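You operate a simulated robot arm through the tools that you are given. There is no shell and no other tool. Be economical: measure what you need, move in short steps, check, and stop when the job is done.

Carry out the task below with a simulated robot arm. There is one attempt and no reset: what you move stays moved.

JOB
Release HOLD, rinse the probe and cover the 2.0 and 10.0 beakers.
Fine: leave the probe down in the rinse beaker; cover from the UNDER 5 pad on 2.0, from the OVER 5 pad on 10.0.

Only the result counts: the job must be done as asked and must still hold three seconds after the hand-in. Knocking over, shifting, dropping, spilling or breaking anything else fails it. Lids that push on must go on centred and level and be pressed home; caps that screw on are set level and turned clockwise until they are tight.

ROBOT AND FRAMES
A 7-joint arm with a two-finger parallel gripper, fixed in place. Base frame: the origin is at the foot of the arm, x ahead of it, y to its left, z up. Readings come in m, rad, newtons and seconds.
With the tool pointing down near the work surface it reaches from about 0.36 to 0.78 m from the base axis. Its first joint turns from -2.897 to 2.897 rad. Payload 3.91 kg.
The TCP is the grasp point between the finger pads, 0.03 m short of the fingertips. In the tool frame z runs along the fingers and y along their closing line. The gripper opens to 0.11 m. The fingers are 0.02 m wide and 0.01 m thick; the gripper's body (0.048 by 0.112 m) begins 0.055 m behind the TCP.
Orientation is told as [roll, pitch, yaw] about the base's x, y, z axes, in that order, counted from this pose: with the fingers straight down and closing along the base's y, the tool's x points along the base's -x, its y along +y and its z along -z.

CONTROLS
- The arm moves only by the tool jog_arm. Its argument "deltas" is a list of rows, each a list of 6 numbers: the shift along the base's x, y, z in m, then the turn, a rotation vector about the base's x, y, z in rad. In form: [[tx, ty, tz, wx, wy, wz], ...]. A call has 1 to 8 rows; each row shifts and turns the commanded pose from where the row before left it. "gripper" is the finger opening in m, from 0 to 0.11, set as the call begins (left out, the last holds). Each row takes 0.2 s and may step no farther than 0.05 m and 0.15 rad from the row before; otherwise, or with a gripper value out of range, the whole call is refused. A pose out of reach is approached as far as the arm can. The call stops where the force on the tool passes 40 N (or 10 N more than at its start, if that is more) or the arm is blocked; 0.2 s more then pass. Each finger travels about 0.153 m/s and halts on what it meets, pressing with about 29 N; the grip force reading is that of the motor and also rises with nothing between the fingers. The clock runs only during rows and for 0.2 s after the last one: add rows that do not move to give the fingers time. The reply holds the time, the measured pose of the TCP, the force on the tool along the base axes, the opening and the grip force, in the units named above and with some noise, with the torque about the TCP (base axes, N m) and any sound that the robot's microphone picked up.
- Cameras (640 x 400 px; columns grow to the right, rows downward): "scene" is fixed at [0.2232, 0.6506, 1.6545]; the picture's right is [-0.79, -0.61, 0.00], its down [-0.44, 0.57, -0.69] and it looks along [0.42, -0.55, -0.72] (base axes); focal length 311 px, centre (320, 200). "wrist" rides on the gripper at [0.077, 0.007, -0.114] in the tool frame; the picture's right is [-0.09, 1.00, 0.00], its down [-0.80, -0.07, -0.59] and it looks along [-0.59, -0.05, 0.80] (tool axes); focal length 270 px, centre (320, 200). There is no depth. A picture from a camera that has moved, and an enlarged one, comes with that camera's place and axes in the base frame and with its lens.
- capture(camera): a new picture of that camera. It takes no simulated time.
- raise_lower(by): slides the trunk up (or, below 0, down) by that many m; the arm rides with it, the base frame stays. It gives what a move gives, with no picture.
- inspect(camera, box): a new picture of the part [left, top, right, bottom] of that camera's present view, enlarged. It takes no simulated time.
- finish_job(): hands the job in; it is judged then, once.

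Go step by step. Nothing tells you positions but the pictures and the camera data: compare them with the known pose of the tool, close in by small moves and look again before you grip or let go. The budget is 120 turns and 76 pictures, counting those below and the enlarged ones. Unless the task says otherwise, let go and move clear before handing in, and close with one line.

The tools are called after ">>>" by a JSON object that holds its "op" and its "data". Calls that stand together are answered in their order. jog_arm: Moves the arm, as the interface text tells. Its arguments: {"type":"object","properties":{"deltas":{"type":"array","items":{"type":"array","items":{"type":"number"}}},"gripper":{"type":"number"}},"required":["deltas"]} The other tools are called the same way: raise_lower (by) slides the trunk up or down; capture (camera) takes a picture; inspect (camera, box) takes an enlarged picture of a part of a camera's view; finish_job () hands the job in.

At the start:

```text
t: 0.0
tool_pos: [0.37, 0.1816, 1.3212]
orientation: [0.0, 0.001, -0.002]
force: [0.1, 0.2, -0.5]
ft_torque: [0.0, 0.0, -0.03]
gripper_width: 0.1099
grip_force: 0.0
trunk travel left (down, up): [-0.575, 0.035]
```

scene: 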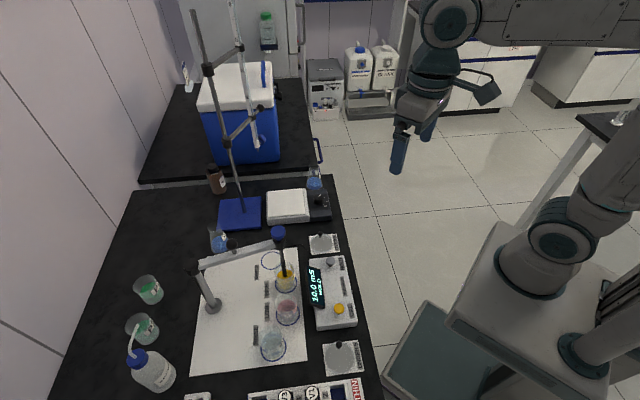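
wrist: 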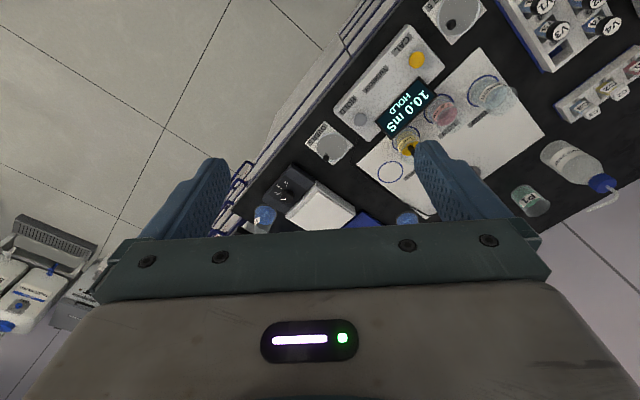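

I see a bench with a conductivity meter, a probe on an arm, three beakers, two pads with discs and labels I can't read yet. I'll take enlarged views first.

>>> {"op": "inspect", "data": {"camera": "scene", "box": [190, 220, 380, 340]}}

>>> {"op": "inspect", "data": {"camera": "scene", "box": [190, 300, 380, 400]}}

>>> {"op": "inspect", "data": {"camera": "wrist", "box": [300, 0, 540, 220]}}

```text
3.33 times, centred on (285, 280) of scene
camera zoom: at [0.2232, 0.6506, 1.6545], right [-0.79, -0.61, 0.0], down [-0.44, 0.57, -0.69], along [0.42, -0.55, -0.72], focal length 1037 px, centre (437, -67)
```

zoom: 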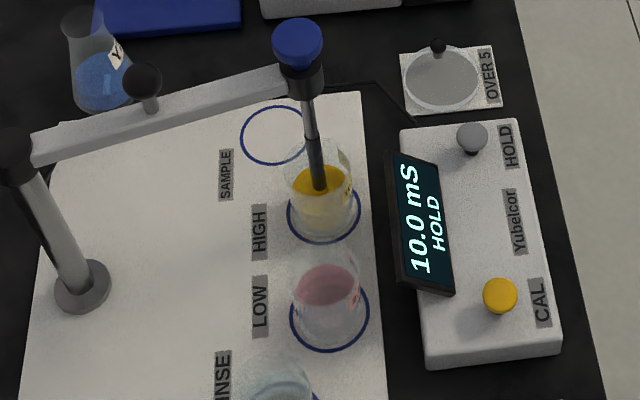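

```text
3.37 times, centred on (285, 350) of scene
camera zoom: at [0.2232, 0.6506, 1.6545], right [-0.79, -0.61, 0.0], down [-0.44, 0.57, -0.69], along [0.42, -0.55, -0.72], focal length 1048 px, centre (438, -305)
```

zoom: 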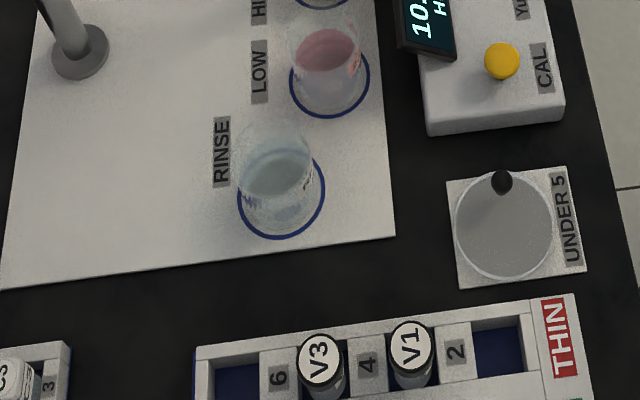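

```text
1.82 times, centred on (420, 110) of wrist
camera zoom: at [0.2938, 0.1886, 1.4367], right [0.09, 1.0, 0.0], down [0.8, -0.07, 0.59], along [0.59, -0.05, -0.8], focal length 491 px, centre (138, 364)
```

zoom: 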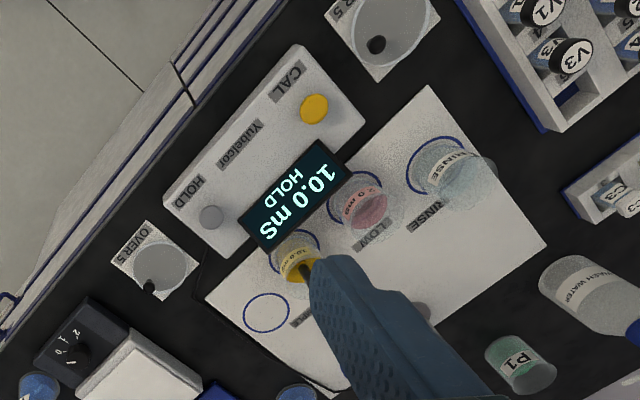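

The bench is turned about 45° to the base. HOLD is at about (0.489, 0.253, 0.912), and the beakers lie on a 0.2 m circle around the probe post at (0.67, 0.53). The lids have off-centre knobs. I'll lower the trunk and look closer.

>>> {"op": "raise_lower", "data": {"by": -0.2}}

>>> {"op": "capture", "data": {"camera": "wrist"}}

```text
t: 2.2
tool_pos: [0.369, 0.1813, 1.1201]
orientation: [0.0, 0.0, -0.001]
force: [0.1, -0.4, 0.1]
ft_torque: [0.0, 0.0, 0.03]
gripper_width: 0.1102
grip_force: 0.0
trunk travel left (down, up): [-0.375, 0.235]
```

```text
70 pictures are left
camera wrist: at [0.2938, 0.1885, 1.2368], right [0.09, 1.0, 0.0], down [0.8, -0.07, 0.59], along [0.59, -0.05, -0.8], focal length 270 px, centre (320, 200)
```

wrist: 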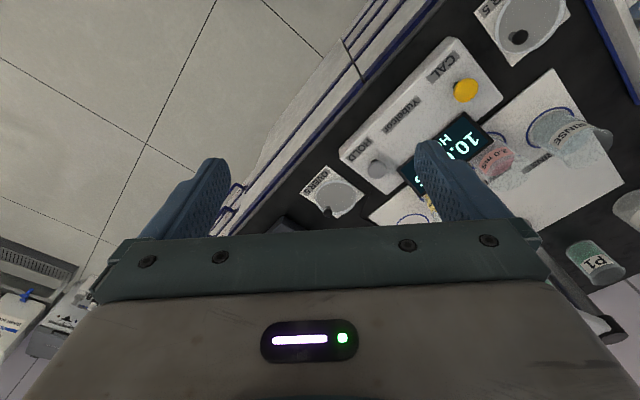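

The view is clear. I'll turn the tool 45° to line up with the bench, close the fingers and move above HOLD.

>>> {"op": "jog_arm", "data": {"deltas": [[0.02, 0.012, 0, 0, 0, 0.131], [0.02, 0.012, 0, 0, 0, 0.131], [0.02, 0.012, 0, 0, 0, 0.131], [0.02, 0.012, 0, 0, 0, 0.131], [0.02, 0.012, 0, 0, 0, 0.131], [0.02, 0.012, 0, 0, 0, 0.13]], "gripper": 0.0}}

>>> {"op": "capture", "data": {"camera": "wrist"}}

>>> {"op": "capture", "data": {"camera": "scene"}}

```text
t: 3.6
tool_pos: [0.49, 0.2538, 1.1229]
orientation: [0.0, 0.002, 0.787]
force: [-0.3, 0.1, -0.3]
ft_torque: [0.0, -0.01, -0.03]
gripper_width: 0.0
grip_force: 29.0
trunk travel left (down, up): [-0.375, 0.235]
```

```text
69 pictures are left
camera wrist: at [0.4316, 0.2056, 1.2386], right [-0.64, 0.77, 0.0], down [0.62, 0.52, 0.59], along [0.45, 0.38, -0.8], focal length 270 px, centre (320, 200)
```

wrist: 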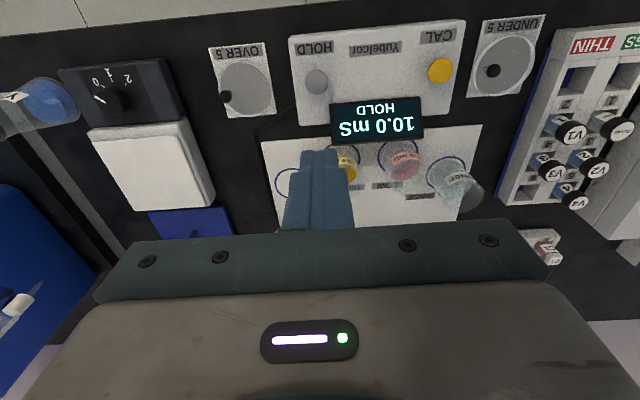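

```text
68 pictures are left
```

scene: 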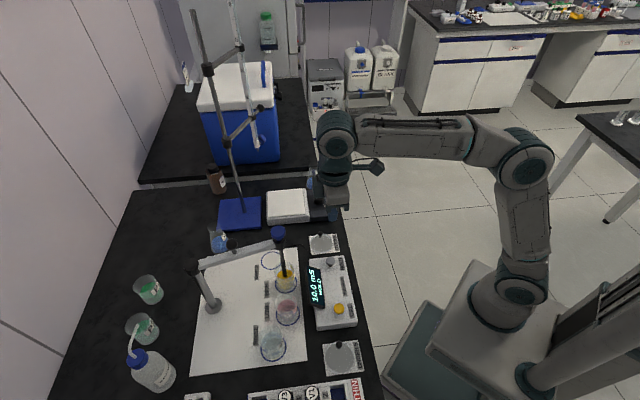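

HOLD is confirmed at about (0.488, 0.251), with its top near 0.912. I'll come down to just above it.

>>> {"op": "jog_arm", "data": {"deltas": [[-0.001, -0.002, -0.045, 0, 0, 0], [0, 0, -0.045, 0, 0, 0], [0, 0, -0.045, 0, 0, 0], [0, 0, -0.03, 0, 0, 0]]}}

>>> {"op": "inspect", "data": {"camera": "scene", "box": [260, 210, 380, 340]}}

>>> {"op": "capture", "data": {"camera": "wrist"}}

```text
t: 4.6
tool_pos: [0.4889, 0.2515, 0.9554]
orientation: [-0.002, 0.0, 0.786]
force: [0.1, -0.6, -0.6]
ft_torque: [-0.01, 0.02, -0.02]
gripper_width: 0.0
grip_force: 29.0
trunk travel left (down, up): [-0.375, 0.235]
```

```text
3.08 times, centred on (320, 275) of scene
camera zoom: at [0.2232, 0.6506, 1.6545], right [-0.79, -0.61, 0.0], down [-0.44, 0.57, -0.69], along [0.42, -0.55, -0.72], focal length 958 px, centre (320, -31)
```

zoom: 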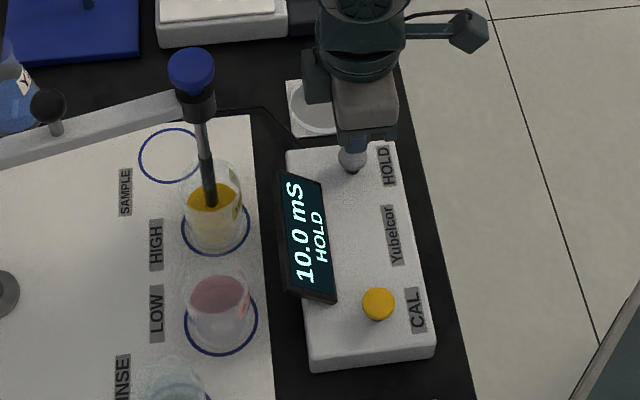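

```text
66 pictures are left
camera wrist: at [0.4316, 0.2026, 1.0714], right [-0.64, 0.77, 0.0], down [0.62, 0.52, 0.59], along [0.46, 0.38, -0.8], focal length 270 px, centre (320, 200)
```

wrist: 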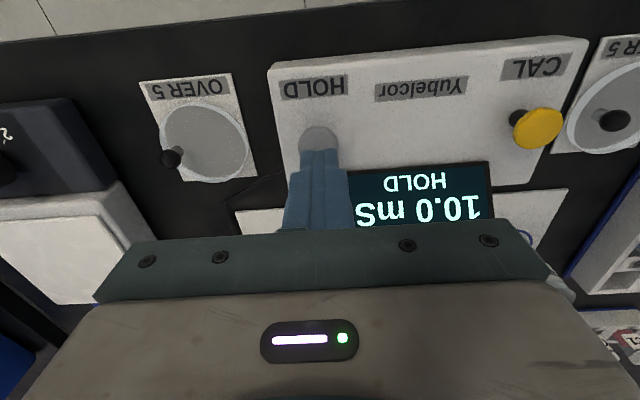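

The fingertips are over the mushroom-shaped HOLD button. I'll press down slowly.

>>> {"op": "jog_arm", "data": {"deltas": [[0, 0, -0.006, 0, 0, 0], [0, 0, -0.004, 0, 0, 0], [0, 0, -0.003, 0, 0, 0], [0, 0, -0.003, 0, 0, 0]]}}

>>> {"op": "inspect", "data": {"camera": "scene", "box": [260, 210, 380, 340]}}

```text
t: 5.6
tool_pos: [0.4894, 0.2501, 0.9407]
orientation: [-0.001, 0.0, 0.785]
force: [0.6, 0.4, -0.5]
ft_torque: [-0.01, -0.02, 0.0]
gripper_width: 0.0001
grip_force: 28.7
trunk travel left (down, up): [-0.375, 0.235]
```

```text
3.08 times, centred on (320, 275) of scene
camera zoom: at [0.2232, 0.6506, 1.6545], right [-0.79, -0.61, 0.0], down [-0.44, 0.57, -0.69], along [0.42, -0.55, -0.72], focal length 958 px, centre (320, -31)
```

zoom: 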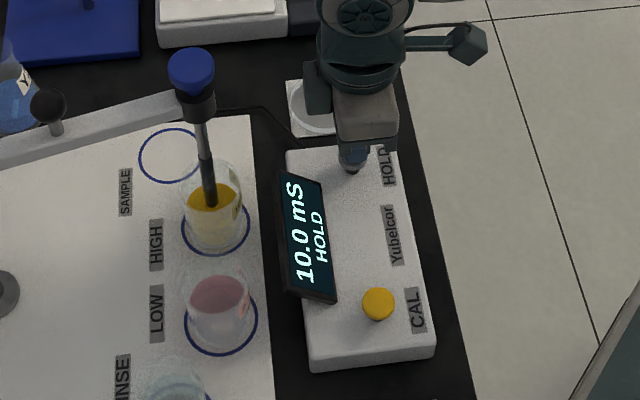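

No contact yet, so I'll keep going down in small steps.

>>> {"op": "jog_arm", "data": {"deltas": [[0, 0, -0.002, 0, 0, 0], [0, 0, -0.002, 0, 0, 0], [0, 0, -0.002, 0, 0, 0]]}}

>>> {"op": "inspect", "data": {"camera": "scene", "box": [260, 210, 380, 340]}}

```text
t: 6.4
tool_pos: [0.4887, 0.2507, 0.9354]
orientation: [-0.001, 0.001, 0.786]
force: [1.7, -0.1, 1.0]
ft_torque: [0.01, -0.05, -0.04]
gripper_width: 0.0003
grip_force: 29.2
trunk travel left (down, up): [-0.375, 0.235]
```

```text
3.08 times, centred on (320, 275) of scene
camera zoom: at [0.2232, 0.6506, 1.6545], right [-0.79, -0.61, 0.0], down [-0.44, 0.57, -0.69], along [0.42, -0.55, -0.72], focal length 958 px, centre (320, -31)
```

zoom: 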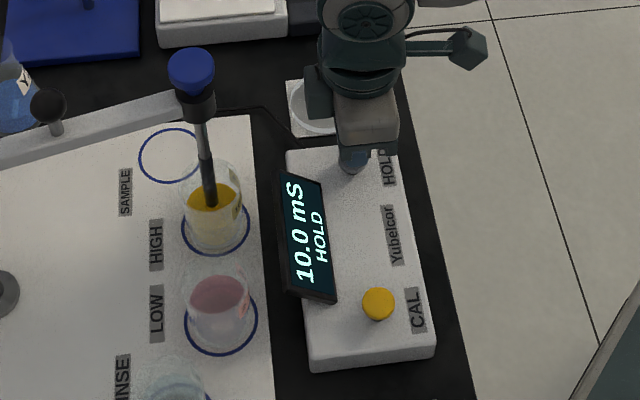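

Light contact now; I'll press further.

>>> {"op": "jog_arm", "data": {"deltas": [[0, 0, -0.002, 0, 0, 0], [0, 0, -0.002, 0, 0, 0], [0, 0, 0, 0, 0, 0]]}}

>>> {"op": "inspect", "data": {"camera": "scene", "box": [260, 210, 380, 340]}}

```text
t: 7.2
tool_pos: [0.4884, 0.2505, 0.9311]
orientation: [-0.002, 0.0, 0.785]
force: [0.0, -1.1, 2.2]
ft_torque: [-0.01, -0.02, -0.03]
gripper_width: 0.0001
grip_force: 29.0
trunk travel left (down, up): [-0.375, 0.235]
```

```text
3.08 times, centred on (320, 275) of scene
camera zoom: at [0.2232, 0.6506, 1.6545], right [-0.79, -0.61, 0.0], down [-0.44, 0.57, -0.69], along [0.42, -0.55, -0.72], focal length 958 px, centre (320, -31)
```

zoom: 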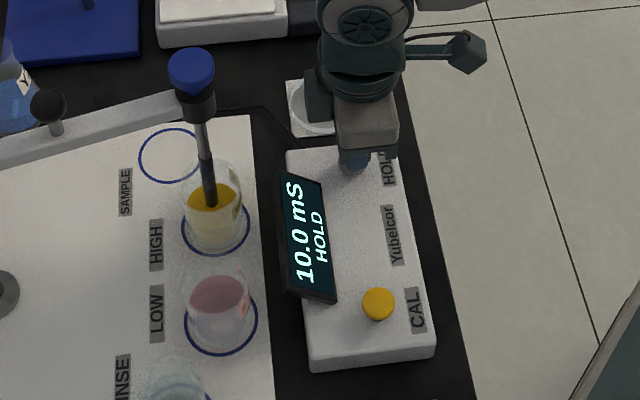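

The spring is resisting with about 2 N and there's no click yet. I'll go on pressing.

>>> {"op": "jog_arm", "data": {"deltas": [[0, 0, -0.002, 0, 0, 0], [0, 0, -0.002, 0, 0, 0], [0, 0, -0.001, 0, 0, 0]]}}

>>> {"op": "inspect", "data": {"camera": "scene", "box": [260, 210, 380, 340]}}

```text
t: 8.0
tool_pos: [0.4871, 0.2515, 0.9261]
orientation: [0.0, 0.0, 0.784]
force: [0.6, -1.6, 3.2]
ft_torque: [-0.01, -0.03, 0.01]
gripper_width: 0.0001
grip_force: 28.6
trunk travel left (down, up): [-0.375, 0.235]
heard: click
```

```text
3.08 times, centred on (320, 275) of scene
camera zoom: at [0.2232, 0.6506, 1.6545], right [-0.79, -0.61, 0.0], down [-0.44, 0.57, -0.69], along [0.42, -0.55, -0.72], focal length 958 px, centre (320, -31)
```

zoom: 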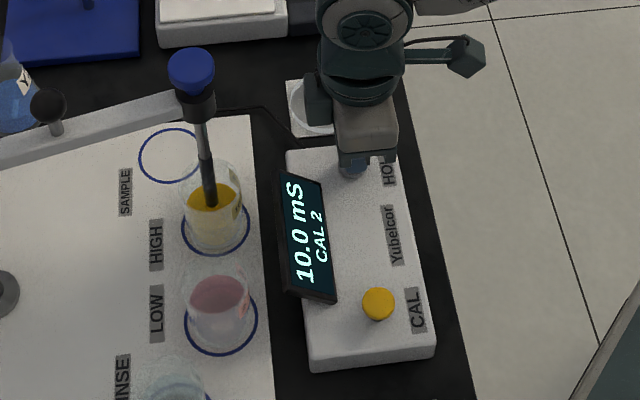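

There was a click and HOLD is gone; the display now shows CAL 2. I'll retract straight up and look at the probe stand.

>>> {"op": "jog_arm", "data": {"deltas": [[0, 0, 0.01, 0, 0, 0], [0, 0, 0.04, 0, 0, 0], [0, 0, 0.045, 0, 0, 0], [0, 0, 0.05, 0, 0, 0], [-0.03, -0.03, 0.05, 0, 0, 0], [-0.03, -0.03, 0.05, 0, 0, 0]], "gripper": 0.11}}

>>> {"op": "inspect", "data": {"camera": "scene", "box": [180, 210, 320, 380]}}

>>> {"op": "capture", "data": {"camera": "wrist"}}

```text
refused: row 5 steps farther than a row can; nothing moved
```

```text
2.35 times, centred on (250, 295) of scene
camera zoom: at [0.2232, 0.6506, 1.6545], right [-0.79, -0.61, 0.0], down [-0.44, 0.57, -0.69], along [0.42, -0.55, -0.72], focal length 732 px, centre (485, -24)
```

zoom: 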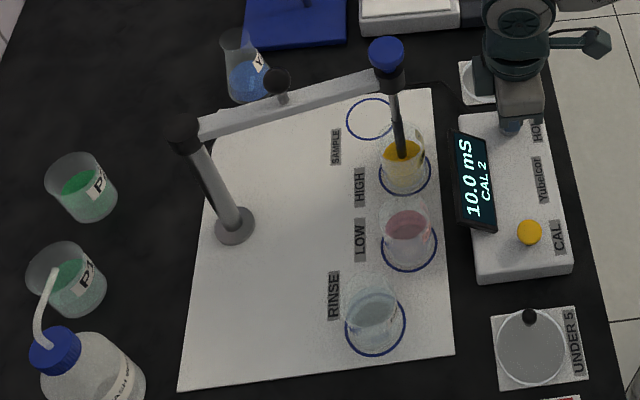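

```text
60 pictures are left
camera wrist: at [0.43, 0.2023, 1.041], right [-0.64, 0.77, 0.0], down [0.62, 0.52, 0.6], along [0.46, 0.38, -0.8], focal length 270 px, centre (320, 200)
```

wrist: 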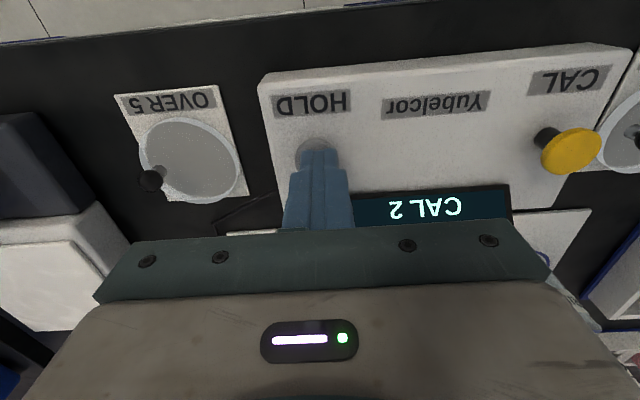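

I'll retry the retract with smaller steps.

>>> {"op": "jog_arm", "data": {"deltas": [[0, 0, 0.01, 0, 0, 0], [0, 0, 0.04, 0, 0, 0], [0, 0, 0.045, 0, 0, 0], [0, 0, 0.048, 0, 0, 0], [-0.02, -0.02, 0.04, 0, 0, 0], [-0.02, -0.02, 0.04, 0, 0, 0], [-0.02, -0.02, 0.04, 0, 0, 0]], "gripper": 0.11}}

>>> {"op": "capture", "data": {"camera": "wrist"}}

```text
t: 9.6
tool_pos: [0.427, 0.1895, 1.1894]
orientation: [0.0, -0.002, 0.786]
force: [0.8, 0.1, 1.0]
ft_torque: [-0.01, 0.03, 0.0]
gripper_width: 0.1099
grip_force: 0.0
trunk travel left (down, up): [-0.375, 0.235]
```

```text
59 pictures are left
camera wrist: at [0.3694, 0.1398, 1.304], right [-0.64, 0.77, 0.0], down [0.62, 0.52, 0.59], along [0.46, 0.38, -0.8], focal length 270 px, centre (320, 200)
```

wrist: 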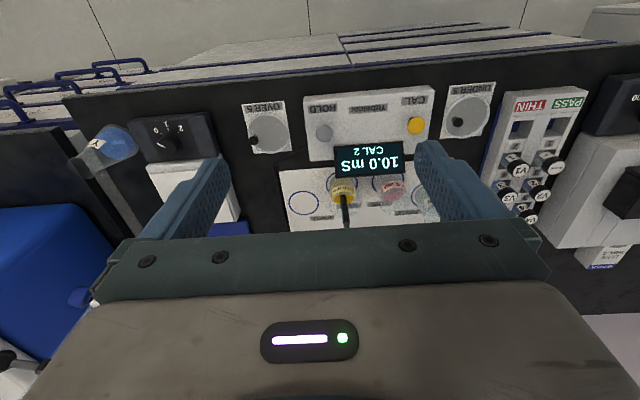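

The wrist camera can't see the boom from here, so I'll zoom in on it with the scene camera.

>>> {"op": "inspect", "data": {"camera": "scene", "box": [190, 222, 300, 292]}}

>>> {"op": "inspect", "data": {"camera": "scene", "box": [255, 220, 305, 260]}}

```text
5.71 times, centred on (245, 257) of scene
camera zoom: at [0.2232, 0.6506, 1.6545], right [-0.79, -0.61, 0.0], down [-0.44, 0.57, -0.69], along [0.42, -0.55, -0.72], focal length 1778 px, centre (749, -126)
```

zoom: 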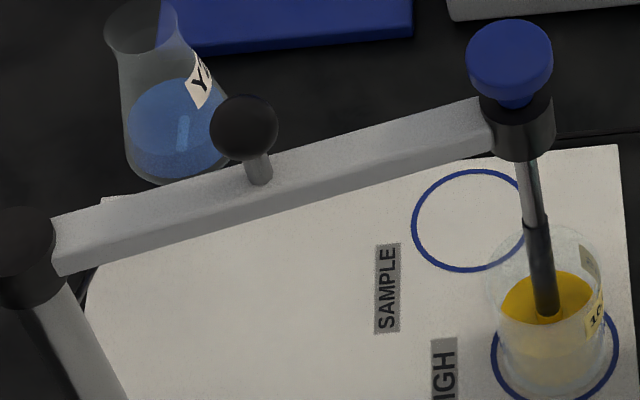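

```text
10.00 times, centred on (280, 240) of scene
camera zoom: at [0.2232, 0.6506, 1.6545], right [-0.79, -0.61, 0.0], down [-0.44, 0.57, -0.69], along [0.42, -0.55, -0.72], focal length 3112 px, centre (720, -200)
```

zoom: 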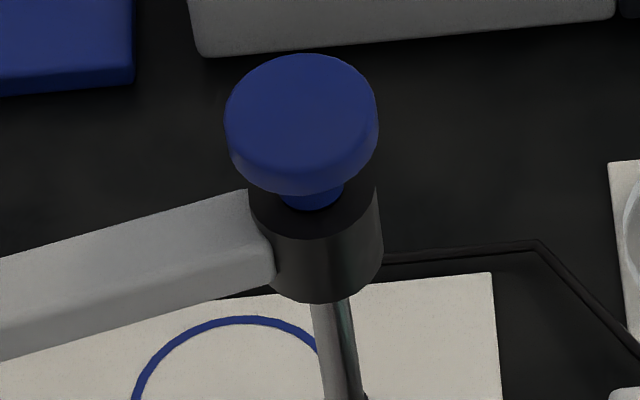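

The probe has a blue mushroom cap above the boom collar. I'll hover above the cap at about (0.562, 0.362, 1.10), with the closing line across the boom, and check with the wrist camera.

>>> {"op": "jog_arm", "data": {"deltas": [[0.027, 0.0345, 0, 0, 0, 0.043], [0.027, 0.0345, 0, 0, 0, 0.043], [0.027, 0.0345, 0, 0, 0, 0.043], [0.027, 0.0345, -0.005, 0, 0, 0.043], [0.027, 0.0345, -0.005, 0, 0, 0.042]], "gripper": 0.08}}

>>> {"op": "capture", "data": {"camera": "wrist"}}

>>> {"op": "inspect", "data": {"camera": "scene", "box": [190, 160, 350, 300]}}

```text
t: 10.8
tool_pos: [0.528, 0.3404, 1.1656]
orientation: [-0.001, 0.005, 1.001]
force: [-0.3, 0.6, 0.0]
ft_torque: [-0.04, 0.01, 0.02]
gripper_width: 0.08
grip_force: 0.1
out of reach, approached as far as the arm can: row 4, 5
trunk travel left (down, up): [-0.375, 0.235]
```

```text
56 pictures are left
camera wrist: at [0.4816, 0.2809, 1.2811], right [-0.79, 0.61, 0.0], down [0.49, 0.64, 0.59], along [0.36, 0.47, -0.81], focal length 270 px, centre (320, 200)
```

wrist: 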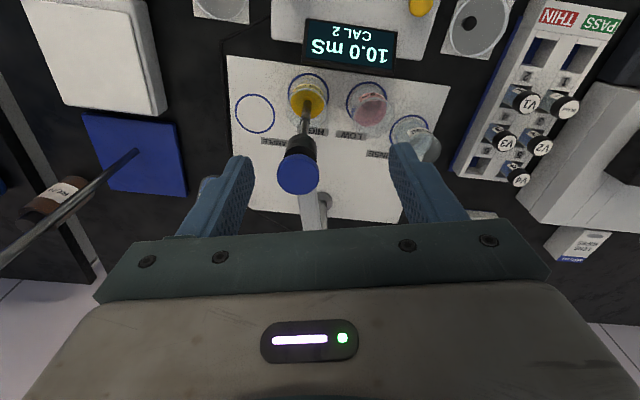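

```text
2.86 times, centred on (270, 230) of scene
camera zoom: at [0.2232, 0.6506, 1.6545], right [-0.79, -0.61, 0.0], down [-0.44, 0.57, -0.69], along [0.42, -0.55, -0.72], focal length 889 px, centre (463, 114)
```

zoom: 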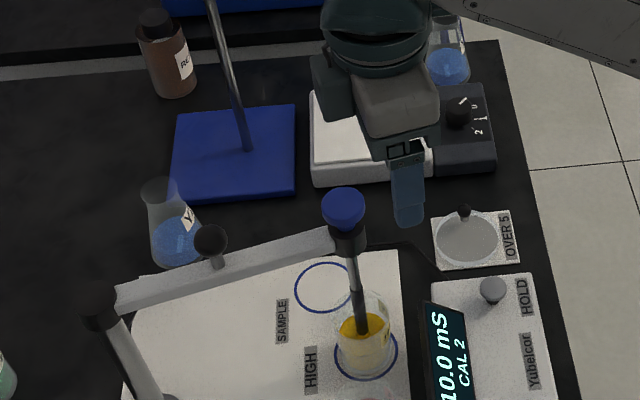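

I ran out of reach at this height. I'll raise the trunk 0.2 m and come down with the arm instead.

>>> {"op": "raise_lower", "data": {"by": 0.2}}

```text
t: 12.9
tool_pos: [0.5275, 0.338, 1.3658]
orientation: [0.0, -0.001, 1.001]
force: [0.6, -0.1, -0.1]
ft_torque: [-0.02, 0.01, 0.02]
gripper_width: 0.0802
grip_force: 0.1
trunk travel left (down, up): [-0.575, 0.035]
```

Now I'll descend and look at the pose.

>>> {"op": "jog_arm", "data": {"deltas": [[0, 0, -0.045, 0, 0, 0], [0, 0, -0.045, 0, 0, 0], [0, 0, -0.045, 0, 0, 0], [0, 0, -0.045, 0, 0, 0]], "gripper": 0.07}}

```text
t: 13.9
tool_pos: [0.528, 0.3401, 1.1868]
orientation: [-0.002, 0.0, 1.0]
force: [-0.3, -0.1, 0.1]
ft_torque: [-0.03, 0.05, -0.03]
gripper_width: 0.0699
grip_force: 0.1
trunk travel left (down, up): [-0.575, 0.035]
```

Next I'll move over the estimated cap centre (0.561, 0.359).

>>> {"op": "jog_arm", "data": {"deltas": [[0.033, 0.019, -0.02, 0, 0, 0], [0, 0, 0, 0, 0, 0]]}}

>>> {"op": "capture", "data": {"camera": "wrist"}}

```text
t: 14.5
tool_pos: [0.5625, 0.3548, 1.1682]
orientation: [-0.001, -0.002, 1.0]
force: [0.4, 0.9, 0.4]
ft_torque: [-0.02, -0.02, 0.0]
gripper_width: 0.07
grip_force: 0.1
trunk travel left (down, up): [-0.575, 0.035]
```

```text
54 pictures are left
camera wrist: at [0.5152, 0.2954, 1.2835], right [-0.79, 0.61, 0.0], down [0.49, 0.64, 0.6], along [0.37, 0.47, -0.8], focal length 270 px, centre (320, 200)
```

wrist: 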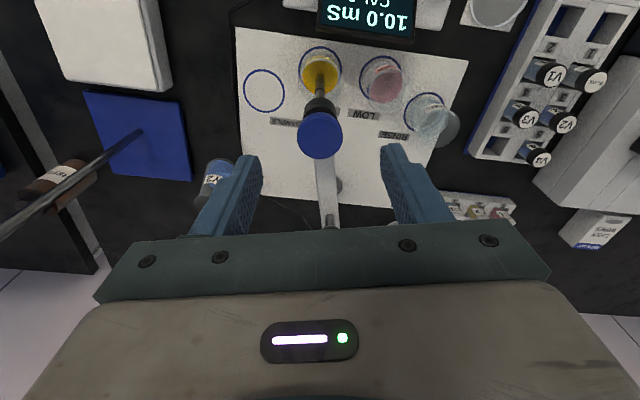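

The cap is centred between the fingers. I'll go down to grip height (TCP about 1.094).

>>> {"op": "jog_arm", "data": {"deltas": [[0.001, 0.003, -0.03, 0, 0, 0], [0, 0, -0.025, 0, 0, 0], [0, 0, -0.02, 0, 0, 0]]}}

>>> {"op": "inspect", "data": {"camera": "scene", "box": [240, 180, 340, 260]}}

>>> {"op": "capture", "data": {"camera": "wrist"}}

```text
t: 15.3
tool_pos: [0.5616, 0.3595, 1.0917]
orientation: [0.0, 0.001, 0.998]
force: [0.3, -0.2, 0.0]
ft_torque: [0.0, 0.01, -0.03]
gripper_width: 0.0703
grip_force: 0.0
trunk travel left (down, up): [-0.575, 0.035]
```

```text
5.00 times, centred on (290, 220) of scene
camera zoom: at [0.2232, 0.6506, 1.6545], right [-0.79, -0.61, 0.0], down [-0.44, 0.57, -0.69], along [0.42, -0.55, -0.72], focal length 1556 px, centre (470, 100)
```

zoom: 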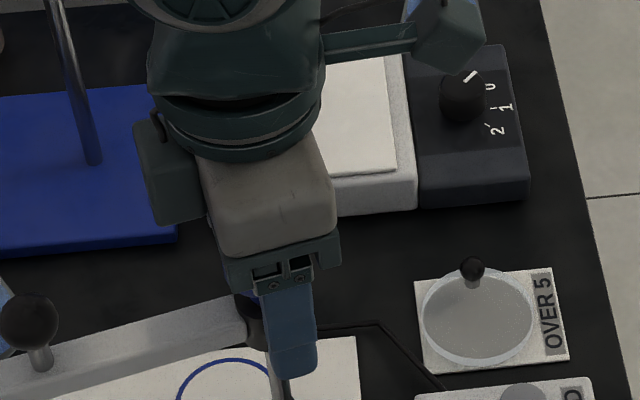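

```text
52 pictures are left
camera wrist: at [0.5151, 0.3003, 1.2069], right [-0.79, 0.61, 0.0], down [0.49, 0.64, 0.59], along [0.36, 0.47, -0.8], focal length 270 px, centre (320, 200)
```

wrist: 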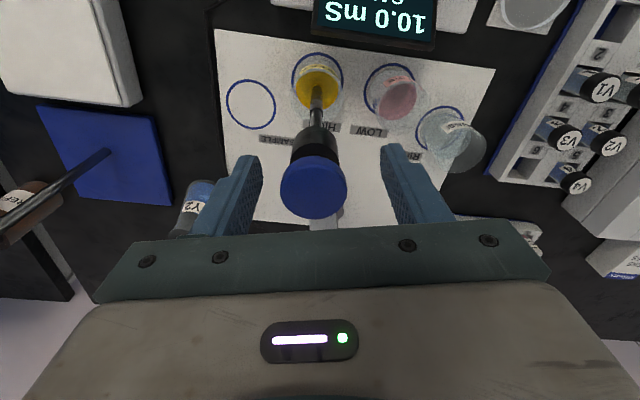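

The cap sits about 3.5 mm to the left in the grip. I'll correct that, lower a little and close.

>>> {"op": "jog_arm", "data": {"deltas": [[0.003, -0.002, -0.004, 0, 0, 0], [0, 0, 0, 0, 0, 0]]}}

>>> {"op": "jog_arm", "data": {"deltas": [[0, 0, 0, 0, 0, 0], [0, 0, 0, 0, 0, 0]], "gripper": 0.02}}

>>> {"op": "capture", "data": {"camera": "wrist"}}

```text
t: 15.9
tool_pos: [0.5653, 0.3601, 1.0881]
orientation: [-0.001, 0.001, 0.999]
force: [0.3, 0.3, -0.7]
ft_torque: [0.0, 0.03, 0.02]
gripper_width: 0.0701
grip_force: 0.1
trunk travel left (down, up): [-0.575, 0.035]
```

```text
t: 16.5
tool_pos: [0.566, 0.3587, 1.0872]
orientation: [-0.001, 0.0, 0.998]
force: [0.9, 0.4, 0.2]
ft_torque: [0.11, 0.12, -0.1]
gripper_width: 0.0341
grip_force: 45.2
trunk travel left (down, up): [-0.575, 0.035]
```

```text
51 pictures are left
camera wrist: at [0.5188, 0.2988, 1.2032], right [-0.79, 0.61, 0.0], down [0.49, 0.64, 0.59], along [0.36, 0.47, -0.8], focal length 270 px, centre (320, 200)
```

wrist: 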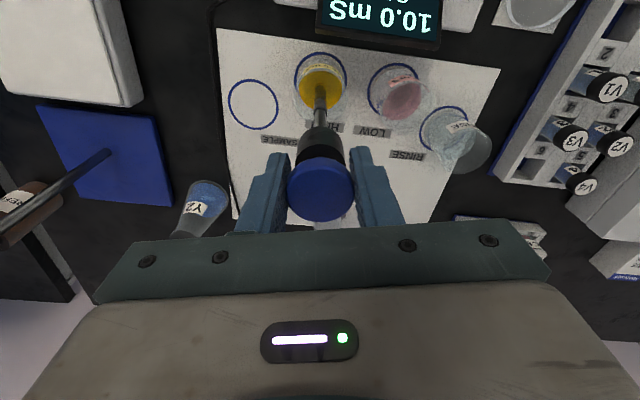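

I have the cap, 34 mm wide. I'll try a gentle 20 mm lift.

>>> {"op": "jog_arm", "data": {"deltas": [[0, 0, 0.005, 0, 0, 0], [0, 0, 0.005, 0, 0, 0], [0, 0, 0.01, 0, 0, 0]]}}

>>> {"op": "inspect", "data": {"camera": "scene", "box": [190, 180, 340, 300]}}

```text
t: 17.3
tool_pos: [0.566, 0.3591, 1.1091]
orientation: [0.002, 0.002, 0.997]
force: [1.3, -0.1, -0.5]
ft_torque: [0.12, 0.12, -0.39]
gripper_width: 0.0342
grip_force: 44.9
trunk travel left (down, up): [-0.575, 0.035]
```

```text
3.33 times, centred on (265, 240) of scene
camera zoom: at [0.2232, 0.6506, 1.6545], right [-0.79, -0.61, 0.0], down [-0.44, 0.57, -0.69], along [0.42, -0.55, -0.72], focal length 1037 px, centre (503, 67)
```

zoom: 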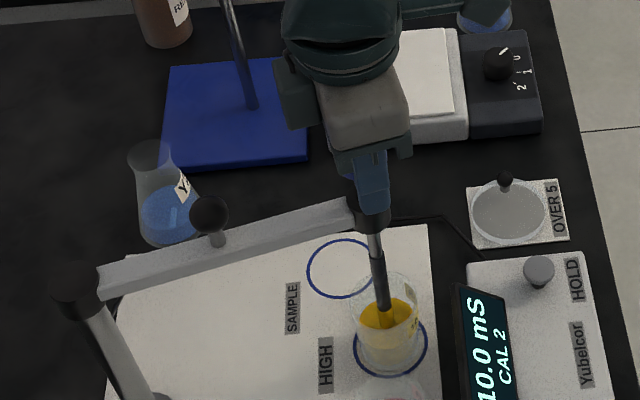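

The probe slides freely in the collar while the boom stays put. I'll lift further to clear the beaker rims.

>>> {"op": "jog_arm", "data": {"deltas": [[0, 0, 0.02, 0, 0, 0], [0, 0, 0.02, 0, 0, 0], [0, 0, 0.02, 0, 0, 0]]}}

>>> {"op": "inspect", "data": {"camera": "scene", "box": [190, 180, 340, 300]}}

```text
t: 18.1
tool_pos: [0.5649, 0.3593, 1.1658]
orientation: [-0.001, 0.002, 0.999]
force: [-2.0, -2.1, -10.7]
ft_torque: [1.01, -0.89, 0.05]
gripper_width: 0.0345
grip_force: 44.8
trunk travel left (down, up): [-0.575, 0.035]
```

```text
3.33 times, centred on (265, 240) of scene
camera zoom: at [0.2232, 0.6506, 1.6545], right [-0.79, -0.61, 0.0], down [-0.44, 0.57, -0.69], along [0.42, -0.55, -0.72], focal length 1037 px, centre (503, 67)
```

zoom: 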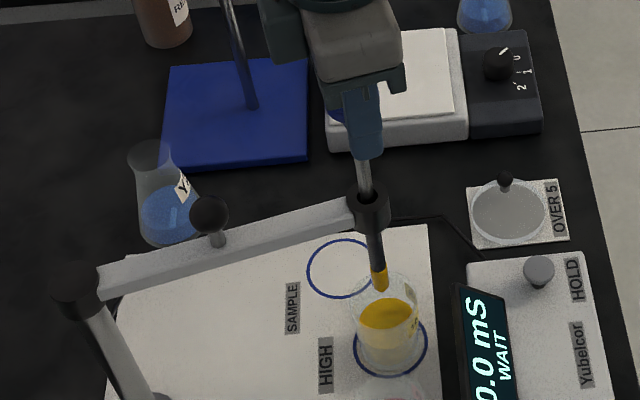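

The lift has reached its stop, about 78 mm up. I'll check that the tip clears the rim.

>>> {"op": "inspect", "data": {"camera": "scene", "box": [260, 235, 310, 280]}}

>>> {"op": "capture", "data": {"camera": "wrist"}}

```text
8.89 times, centred on (285, 258) of scene
camera zoom: at [0.2232, 0.6506, 1.6545], right [-0.79, -0.61, 0.0], down [-0.44, 0.57, -0.69], along [0.42, -0.55, -0.72], focal length 2766 px, centre (631, -311)
```

zoom: 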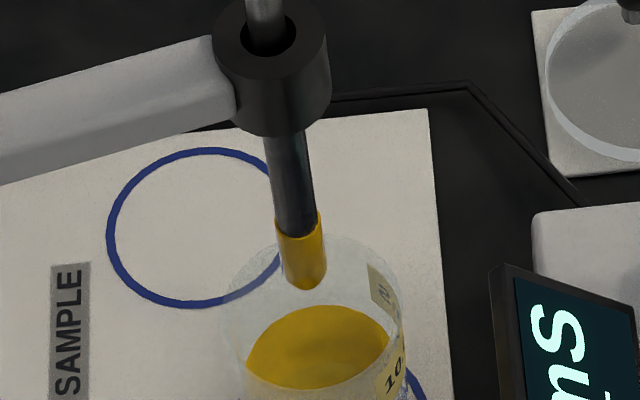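

```text
47 pictures are left
camera wrist: at [0.5187, 0.2991, 1.2815], right [-0.79, 0.61, 0.0], down [0.49, 0.64, 0.59], along [0.36, 0.47, -0.81], focal length 270 px, centre (320, 200)
```

wrist: 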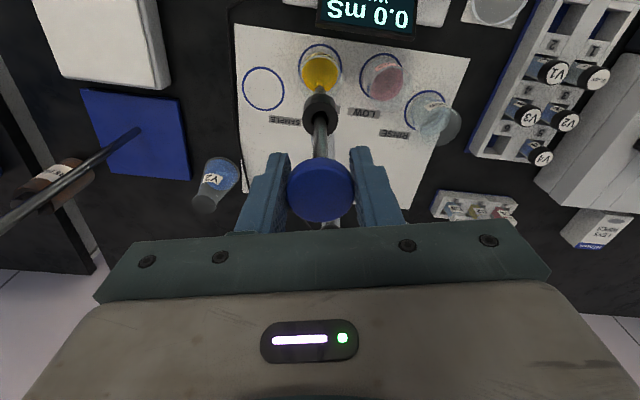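

The tip looks about 1 cm above the rim. I'll test whether there's more upward travel.

>>> {"op": "jog_arm", "data": {"deltas": [[0, 0, 0.002, 0, 0, 0], [0, 0, 0.002, 0, 0, 0]]}}

>>> {"op": "inspect", "data": {"camera": "scene", "box": [260, 250, 300, 285]}}

```text
t: 18.7
tool_pos: [0.5663, 0.3583, 1.1666]
orientation: [0.005, 0.01, 0.998]
force: [-6.9, -8.4, -37.2]
ft_torque: [-0.22, -0.06, 0.12]
gripper_width: 0.0343
grip_force: 45.4
trunk travel left (down, up): [-0.575, 0.035]
```

```text
11.43 times, centred on (280, 268) of scene
camera zoom: at [0.2232, 0.6506, 1.6545], right [-0.79, -0.61, 0.0], down [-0.44, 0.57, -0.69], along [0.42, -0.55, -0.72], focal length 3557 px, centre (777, -571)
```

zoom: 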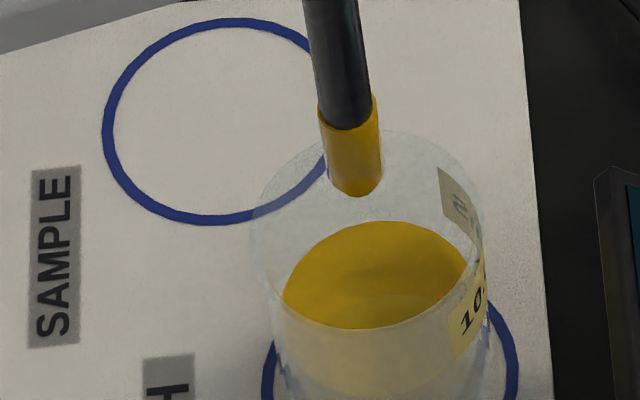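

That's a hard stop and the tip clears the rim by about 2 cm. I'll ease down 4 mm and start the swing along the 0.2 m arc toward RINSE.

>>> {"op": "jog_arm", "data": {"deltas": [[0, 0, -0.004, 0, 0, 0], [-0.0166, 0.0112, 0, 0, 0, -0.1], [-0.0153, 0.0128, 0, 0, 0, -0.1]]}}

>>> {"op": "inspect", "data": {"camera": "scene", "box": [190, 200, 340, 340]}}

```text
t: 19.5
tool_pos: [0.5331, 0.3839, 1.1667]
orientation: [0.001, -0.001, 0.796]
force: [-2.8, -4.4, -19.6]
ft_torque: [-0.35, 0.14, -0.28]
gripper_width: 0.0343
grip_force: 45.6
trunk travel left (down, up): [-0.575, 0.035]
```

```text
2.86 times, centred on (265, 270) of scene
camera zoom: at [0.2232, 0.6506, 1.6545], right [-0.79, -0.61, 0.0], down [-0.44, 0.57, -0.69], along [0.42, -0.55, -0.72], focal length 889 px, centre (477, 0)
```

zoom: 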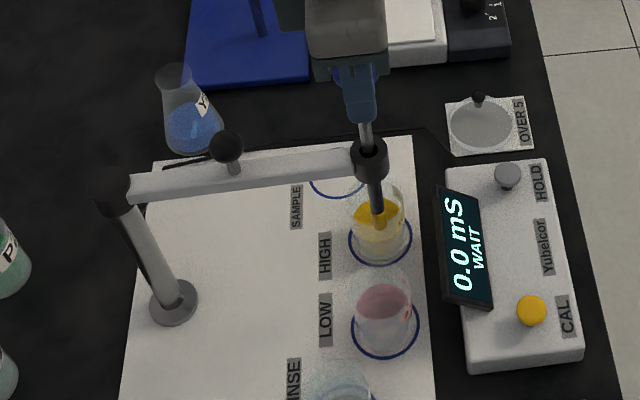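

The boom swings along with little side force. I'll ease down 2 mm more and continue.

>>> {"op": "jog_arm", "data": {"deltas": [[-0.014, 0.0142, -0.002, 0, 0, -0.1], [-0.0125, 0.0155, 0, 0, 0, -0.1], [-0.0109, 0.0167, 0, 0, 0, -0.1], [-0.0091, 0.0176, 0, 0, 0, -0.1]]}}

>>> {"op": "inspect", "data": {"camera": "scene", "box": [190, 220, 340, 380]}}

```text
t: 20.5
tool_pos: [0.4889, 0.4488, 1.1665]
orientation: [0.001, -0.004, 0.396]
force: [0.4, 2.5, 1.3]
ft_torque: [0.14, -0.74, 0.38]
gripper_width: 0.0345
grip_force: 45.1
trunk travel left (down, up): [-0.575, 0.035]
```

```text
2.50 times, centred on (265, 300) of scene
camera zoom: at [0.2232, 0.6506, 1.6545], right [-0.79, -0.61, 0.0], down [-0.44, 0.57, -0.69], along [0.42, -0.55, -0.72], focal length 778 px, centre (458, -50)
```

zoom: 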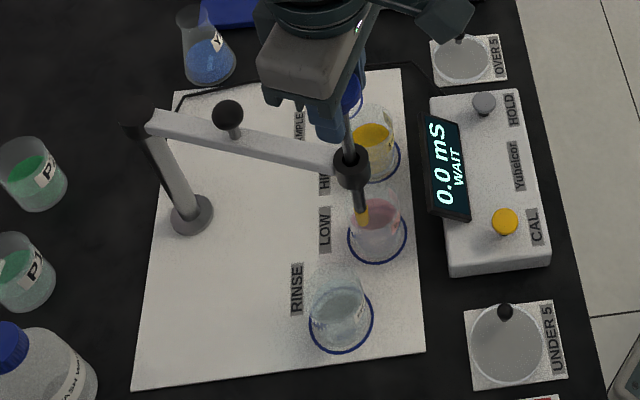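

It's moving past LOW as planned, with little force. I'll continue to RINSE.

>>> {"op": "jog_arm", "data": {"deltas": [[-0.0074, 0.0186, 0, 0, 0, -0.1], [-0.0054, 0.0192, 0, 0, 0, -0.1], [-0.0036, 0.0196, 0, 0, 0, -0.1], [-0.0006, 0.0052, 0, 0, 0, -0.026]]}}

>>> {"op": "inspect", "data": {"camera": "scene", "box": [225, 270, 325, 380]}}

>>> {"op": "capture", "data": {"camera": "wrist"}}

```text
t: 21.5
tool_pos: [0.4717, 0.5091, 1.164]
orientation: [-0.002, 0.0, 0.071]
force: [6.2, -0.4, -0.6]
ft_torque: [0.23, -0.51, -0.3]
gripper_width: 0.0343
grip_force: 44.9
trunk travel left (down, up): [-0.575, 0.035]
```

```text
3.64 times, centred on (275, 325) of scene
camera zoom: at [0.2232, 0.6506, 1.6545], right [-0.79, -0.61, 0.0], down [-0.44, 0.57, -0.69], along [0.42, -0.55, -0.72], focal length 1132 px, centre (484, -254)
```

zoom: 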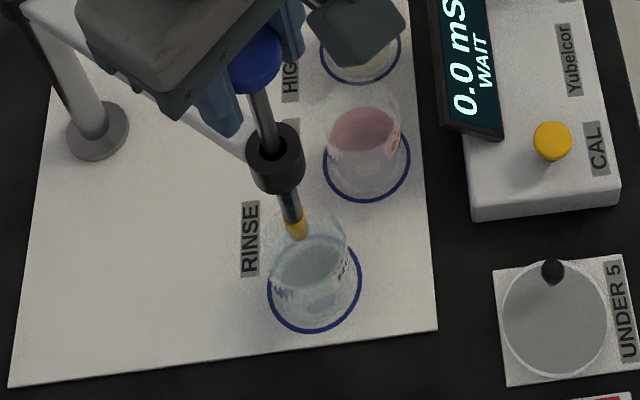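

```text
42 pictures are left
camera wrist: at [0.395, 0.5116, 1.2798], right [0.02, 1.0, 0.0], down [0.8, -0.01, 0.59], along [0.59, -0.01, -0.8], focal length 270 px, centre (320, 200)
```

wrist: 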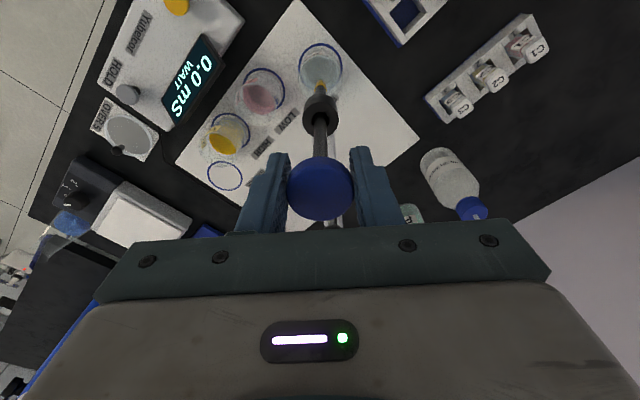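

I'm near RINSE. I'll check the tip against the rim up close before lowering.

>>> {"op": "inspect", "data": {"camera": "scene", "box": [288, 318, 318, 348]}}

>>> {"op": "inspect", "data": {"camera": "wrist", "box": [270, 20, 370, 120]}}

>>> {"op": "inspect", "data": {"camera": "scene", "box": [250, 315, 300, 365]}}

```text
13.33 times, centred on (303, 333) of scene
camera zoom: at [0.2232, 0.6506, 1.6545], right [-0.79, -0.61, 0.0], down [-0.44, 0.57, -0.69], along [0.42, -0.55, -0.72], focal length 4149 px, centre (547, -1573)
```

zoom: 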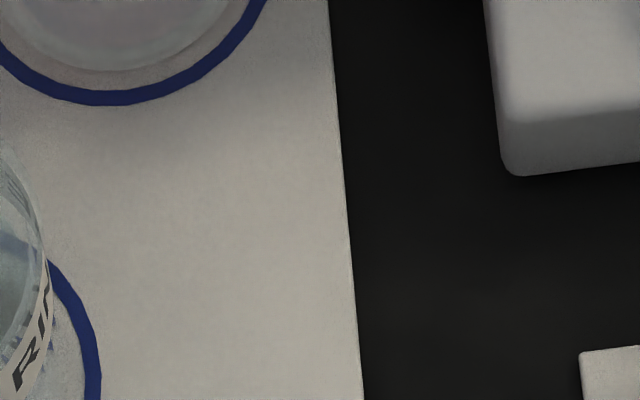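

```text
4.00 times, centred on (320, 70) of wrist
camera zoom: at [0.395, 0.5116, 1.2798], right [0.02, 1.0, 0.0], down [0.8, -0.01, 0.59], along [0.59, -0.01, -0.8], focal length 1081 px, centre (320, 720)
```

zoom: 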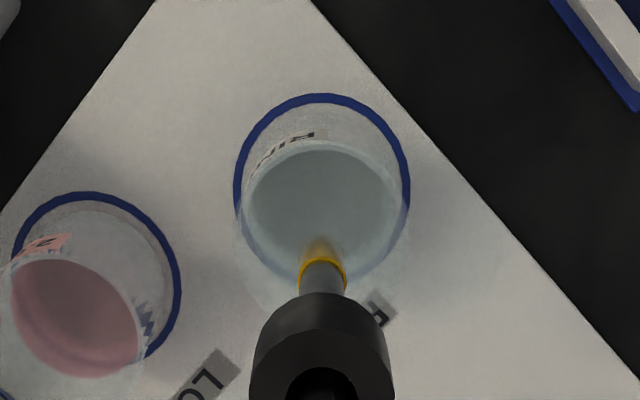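

```text
8.00 times, centred on (275, 340) of scene
camera zoom: at [0.2232, 0.6506, 1.6545], right [-0.79, -0.61, 0.0], down [-0.44, 0.57, -0.69], along [0.42, -0.55, -0.72], focal length 2490 px, centre (680, -920)
```

zoom: 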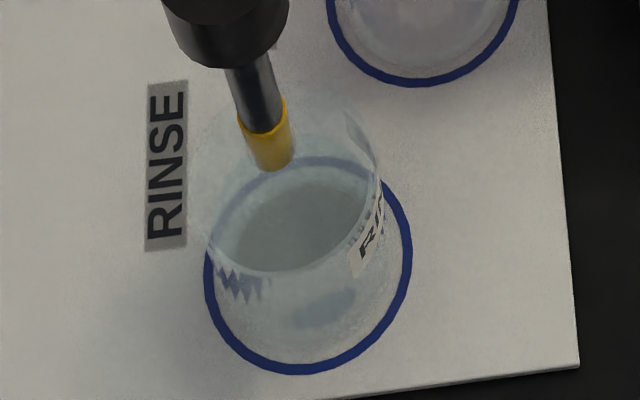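

The tip is centred over the rinse beaker to within about 3 mm. I'll lower the probe.

>>> {"op": "jog_arm", "data": {"deltas": [[0, 0, -0.02, 0, 0, 0], [0, 0, -0.02, 0, 0, 0], [0, 0, -0.02, 0, 0, 0], [0, 0, -0.01, 0, 0, 0]]}}

>>> {"op": "inspect", "data": {"camera": "scene", "box": [225, 270, 345, 380]}}

```text
t: 22.5
tool_pos: [0.4688, 0.51, 1.0954]
orientation: [0.0, 0.002, 0.072]
force: [10.9, -0.3, 0.5]
ft_torque: [0.1, -0.26, -0.18]
gripper_width: 0.0344
grip_force: 45.2
trunk travel left (down, up): [-0.575, 0.035]
```

```text
3.64 times, centred on (285, 325) of scene
camera zoom: at [0.2232, 0.6506, 1.6545], right [-0.79, -0.61, 0.0], down [-0.44, 0.57, -0.69], along [0.42, -0.55, -0.72], focal length 1132 px, centre (447, -254)
```

zoom: 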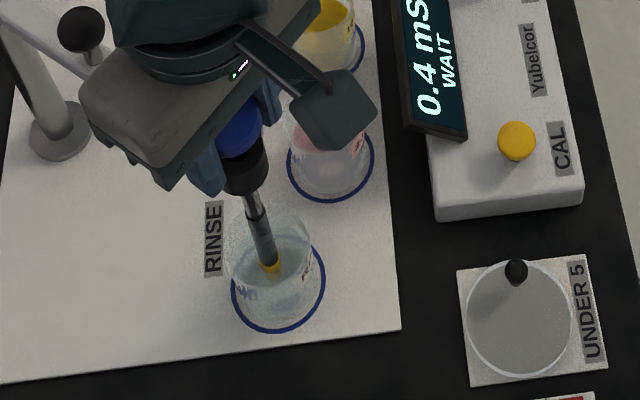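

The probe is in the rinse water and the display reads 0.4 mS. I'll relieve the side force and lower it the last bit to its seat.

>>> {"op": "jog_arm", "data": {"deltas": [[0.002, 0, -0.004, 0, 0, 0], [0, 0, -0.004, 0, 0, 0], [0, 0, -0.002, 0, 0, 0]]}}

```text
t: 23.3
tool_pos: [0.4715, 0.5105, 1.0886]
orientation: [0.003, -0.004, 0.075]
force: [8.0, 1.6, 17.5]
ft_torque: [-0.31, 0.99, 0.13]
gripper_width: 0.0341
grip_force: 45.2
trunk travel left (down, up): [-0.575, 0.035]
```

The probe is seated. I'll relax slightly and open.

>>> {"op": "jog_arm", "data": {"deltas": [[0.001, 0, 0.002, 0, 0, 0]]}}

>>> {"op": "jog_arm", "data": {"deltas": [[0, 0, 0, 0, 0, 0], [0, 0, 0, 0, 0, 0], [0, 0, 0.03, 0, 0, 0], [0, 0, 0.04, 0, 0, 0]], "gripper": 0.07}}

>>> {"op": "capture", "data": {"camera": "scene"}}

```text
t: 23.7
tool_pos: [0.4725, 0.5094, 1.0895]
orientation: [-0.001, 0.002, 0.075]
force: [1.2, 0.8, 12.1]
ft_torque: [0.28, -1.03, 0.03]
gripper_width: 0.0344
grip_force: 45.1
trunk travel left (down, up): [-0.575, 0.035]
```

```text
t: 24.7
tool_pos: [0.4725, 0.5092, 1.158]
orientation: [-0.002, 0.001, 0.072]
force: [-0.7, 0.7, 0.0]
ft_torque: [0.02, 0.0, -0.01]
gripper_width: 0.07
grip_force: 0.0
trunk travel left (down, up): [-0.575, 0.035]
```

```text
37 pictures are left
```

scene: 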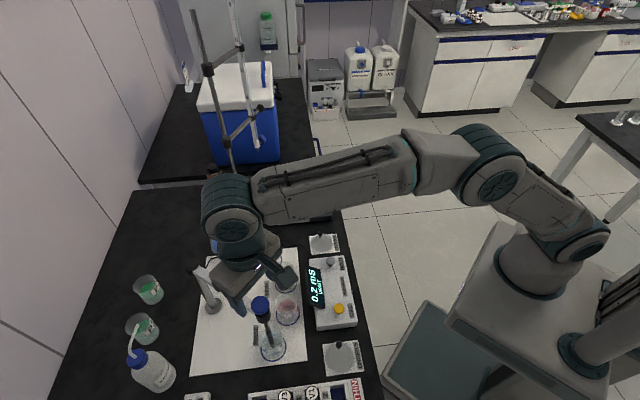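

The probe is released in the rinse beaker. Next I'll go above the UNDER 5 lid knob at about (0.347, 0.412), with the closing line along the knob-to-centre direction.

>>> {"op": "jog_arm", "data": {"deltas": [[-0.025, -0.0194, 0.01, 0, 0, 0.1426], [-0.025, -0.0194, 0, 0, 0, 0.1426], [-0.025, -0.0194, 0, 0, 0, 0.1426], [-0.025, -0.0194, -0.02, 0, 0, 0.1426], [-0.025, -0.0194, -0.035, 0, 0, 0.1426], [0, 0, -0.045, 0, 0, 0], [0, 0, -0.03, 0, 0, 0]], "gripper": 0.05}}

>>> {"op": "capture", "data": {"camera": "wrist"}}

>>> {"op": "inspect", "data": {"camera": "scene", "box": [240, 310, 380, 390]}}

```text
t: 26.3
tool_pos: [0.3465, 0.4124, 1.037]
orientation: [-0.001, 0.0, 0.787]
force: [0.7, 0.7, -0.2]
ft_torque: [0.03, 0.01, 0.07]
gripper_width: 0.0502
grip_force: 0.1
trunk travel left (down, up): [-0.575, 0.035]
```

```text
36 pictures are left
camera wrist: at [0.288, 0.3624, 1.1526], right [-0.64, 0.77, 0.0], down [0.61, 0.52, 0.59], along [0.46, 0.38, -0.8], focal length 270 px, centre (320, 200)
```

wrist: 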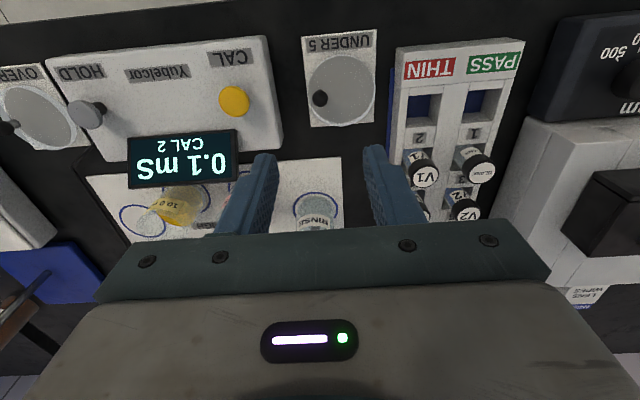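

```text
4.57 times, centred on (310, 350) of scene
camera zoom: at [0.2232, 0.6506, 1.6545], right [-0.79, -0.61, 0.0], down [-0.44, 0.57, -0.69], along [0.42, -0.55, -0.72], focal length 1423 px, centre (366, -486)
```

zoom: 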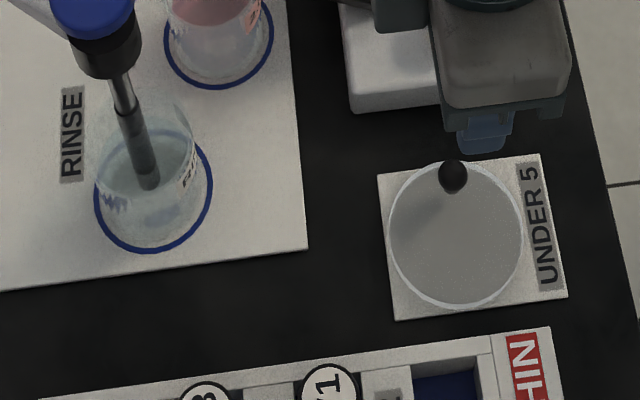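

The knob lines up under the TCP. I'll go down to fingertips about 2 cm above the lid and look.

>>> {"op": "jog_arm", "data": {"deltas": [[0.001, -0.001, -0.04, 0, 0, 0], [0, 0, -0.04, 0, 0, 0]], "gripper": 0.035}}

>>> {"op": "inspect", "data": {"camera": "wrist", "box": [220, 60, 420, 230]}}

>>> {"op": "inspect", "data": {"camera": "scene", "box": [310, 320, 370, 380]}}

```text
t: 26.9
tool_pos: [0.3467, 0.4103, 0.9591]
orientation: [-0.001, 0.0, 0.787]
force: [0.6, 0.3, 0.2]
ft_torque: [-0.01, -0.01, 0.0]
gripper_width: 0.0349
grip_force: 0.1
trunk travel left (down, up): [-0.575, 0.035]
```

```text
2.35 times, centred on (320, 145) of wrist
camera zoom: at [0.2888, 0.3611, 1.0734], right [-0.64, 0.77, 0.0], down [0.62, 0.52, 0.59], along [0.46, 0.38, -0.8], focal length 636 px, centre (320, 329)
```

zoom: 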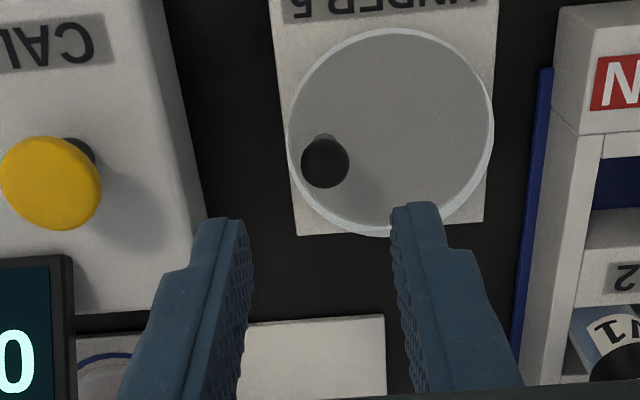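

```text
6.67 times, centred on (340, 350) of scene
camera zoom: at [0.2232, 0.6506, 1.6545], right [-0.79, -0.61, 0.0], down [-0.44, 0.57, -0.69], along [0.42, -0.55, -0.72], focal length 2075 px, centre (187, -800)
```

zoom: 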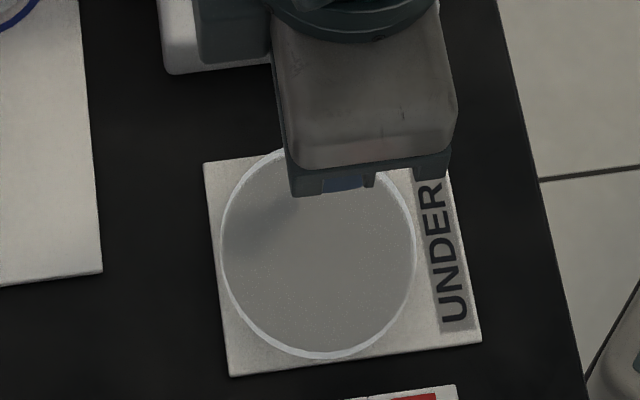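

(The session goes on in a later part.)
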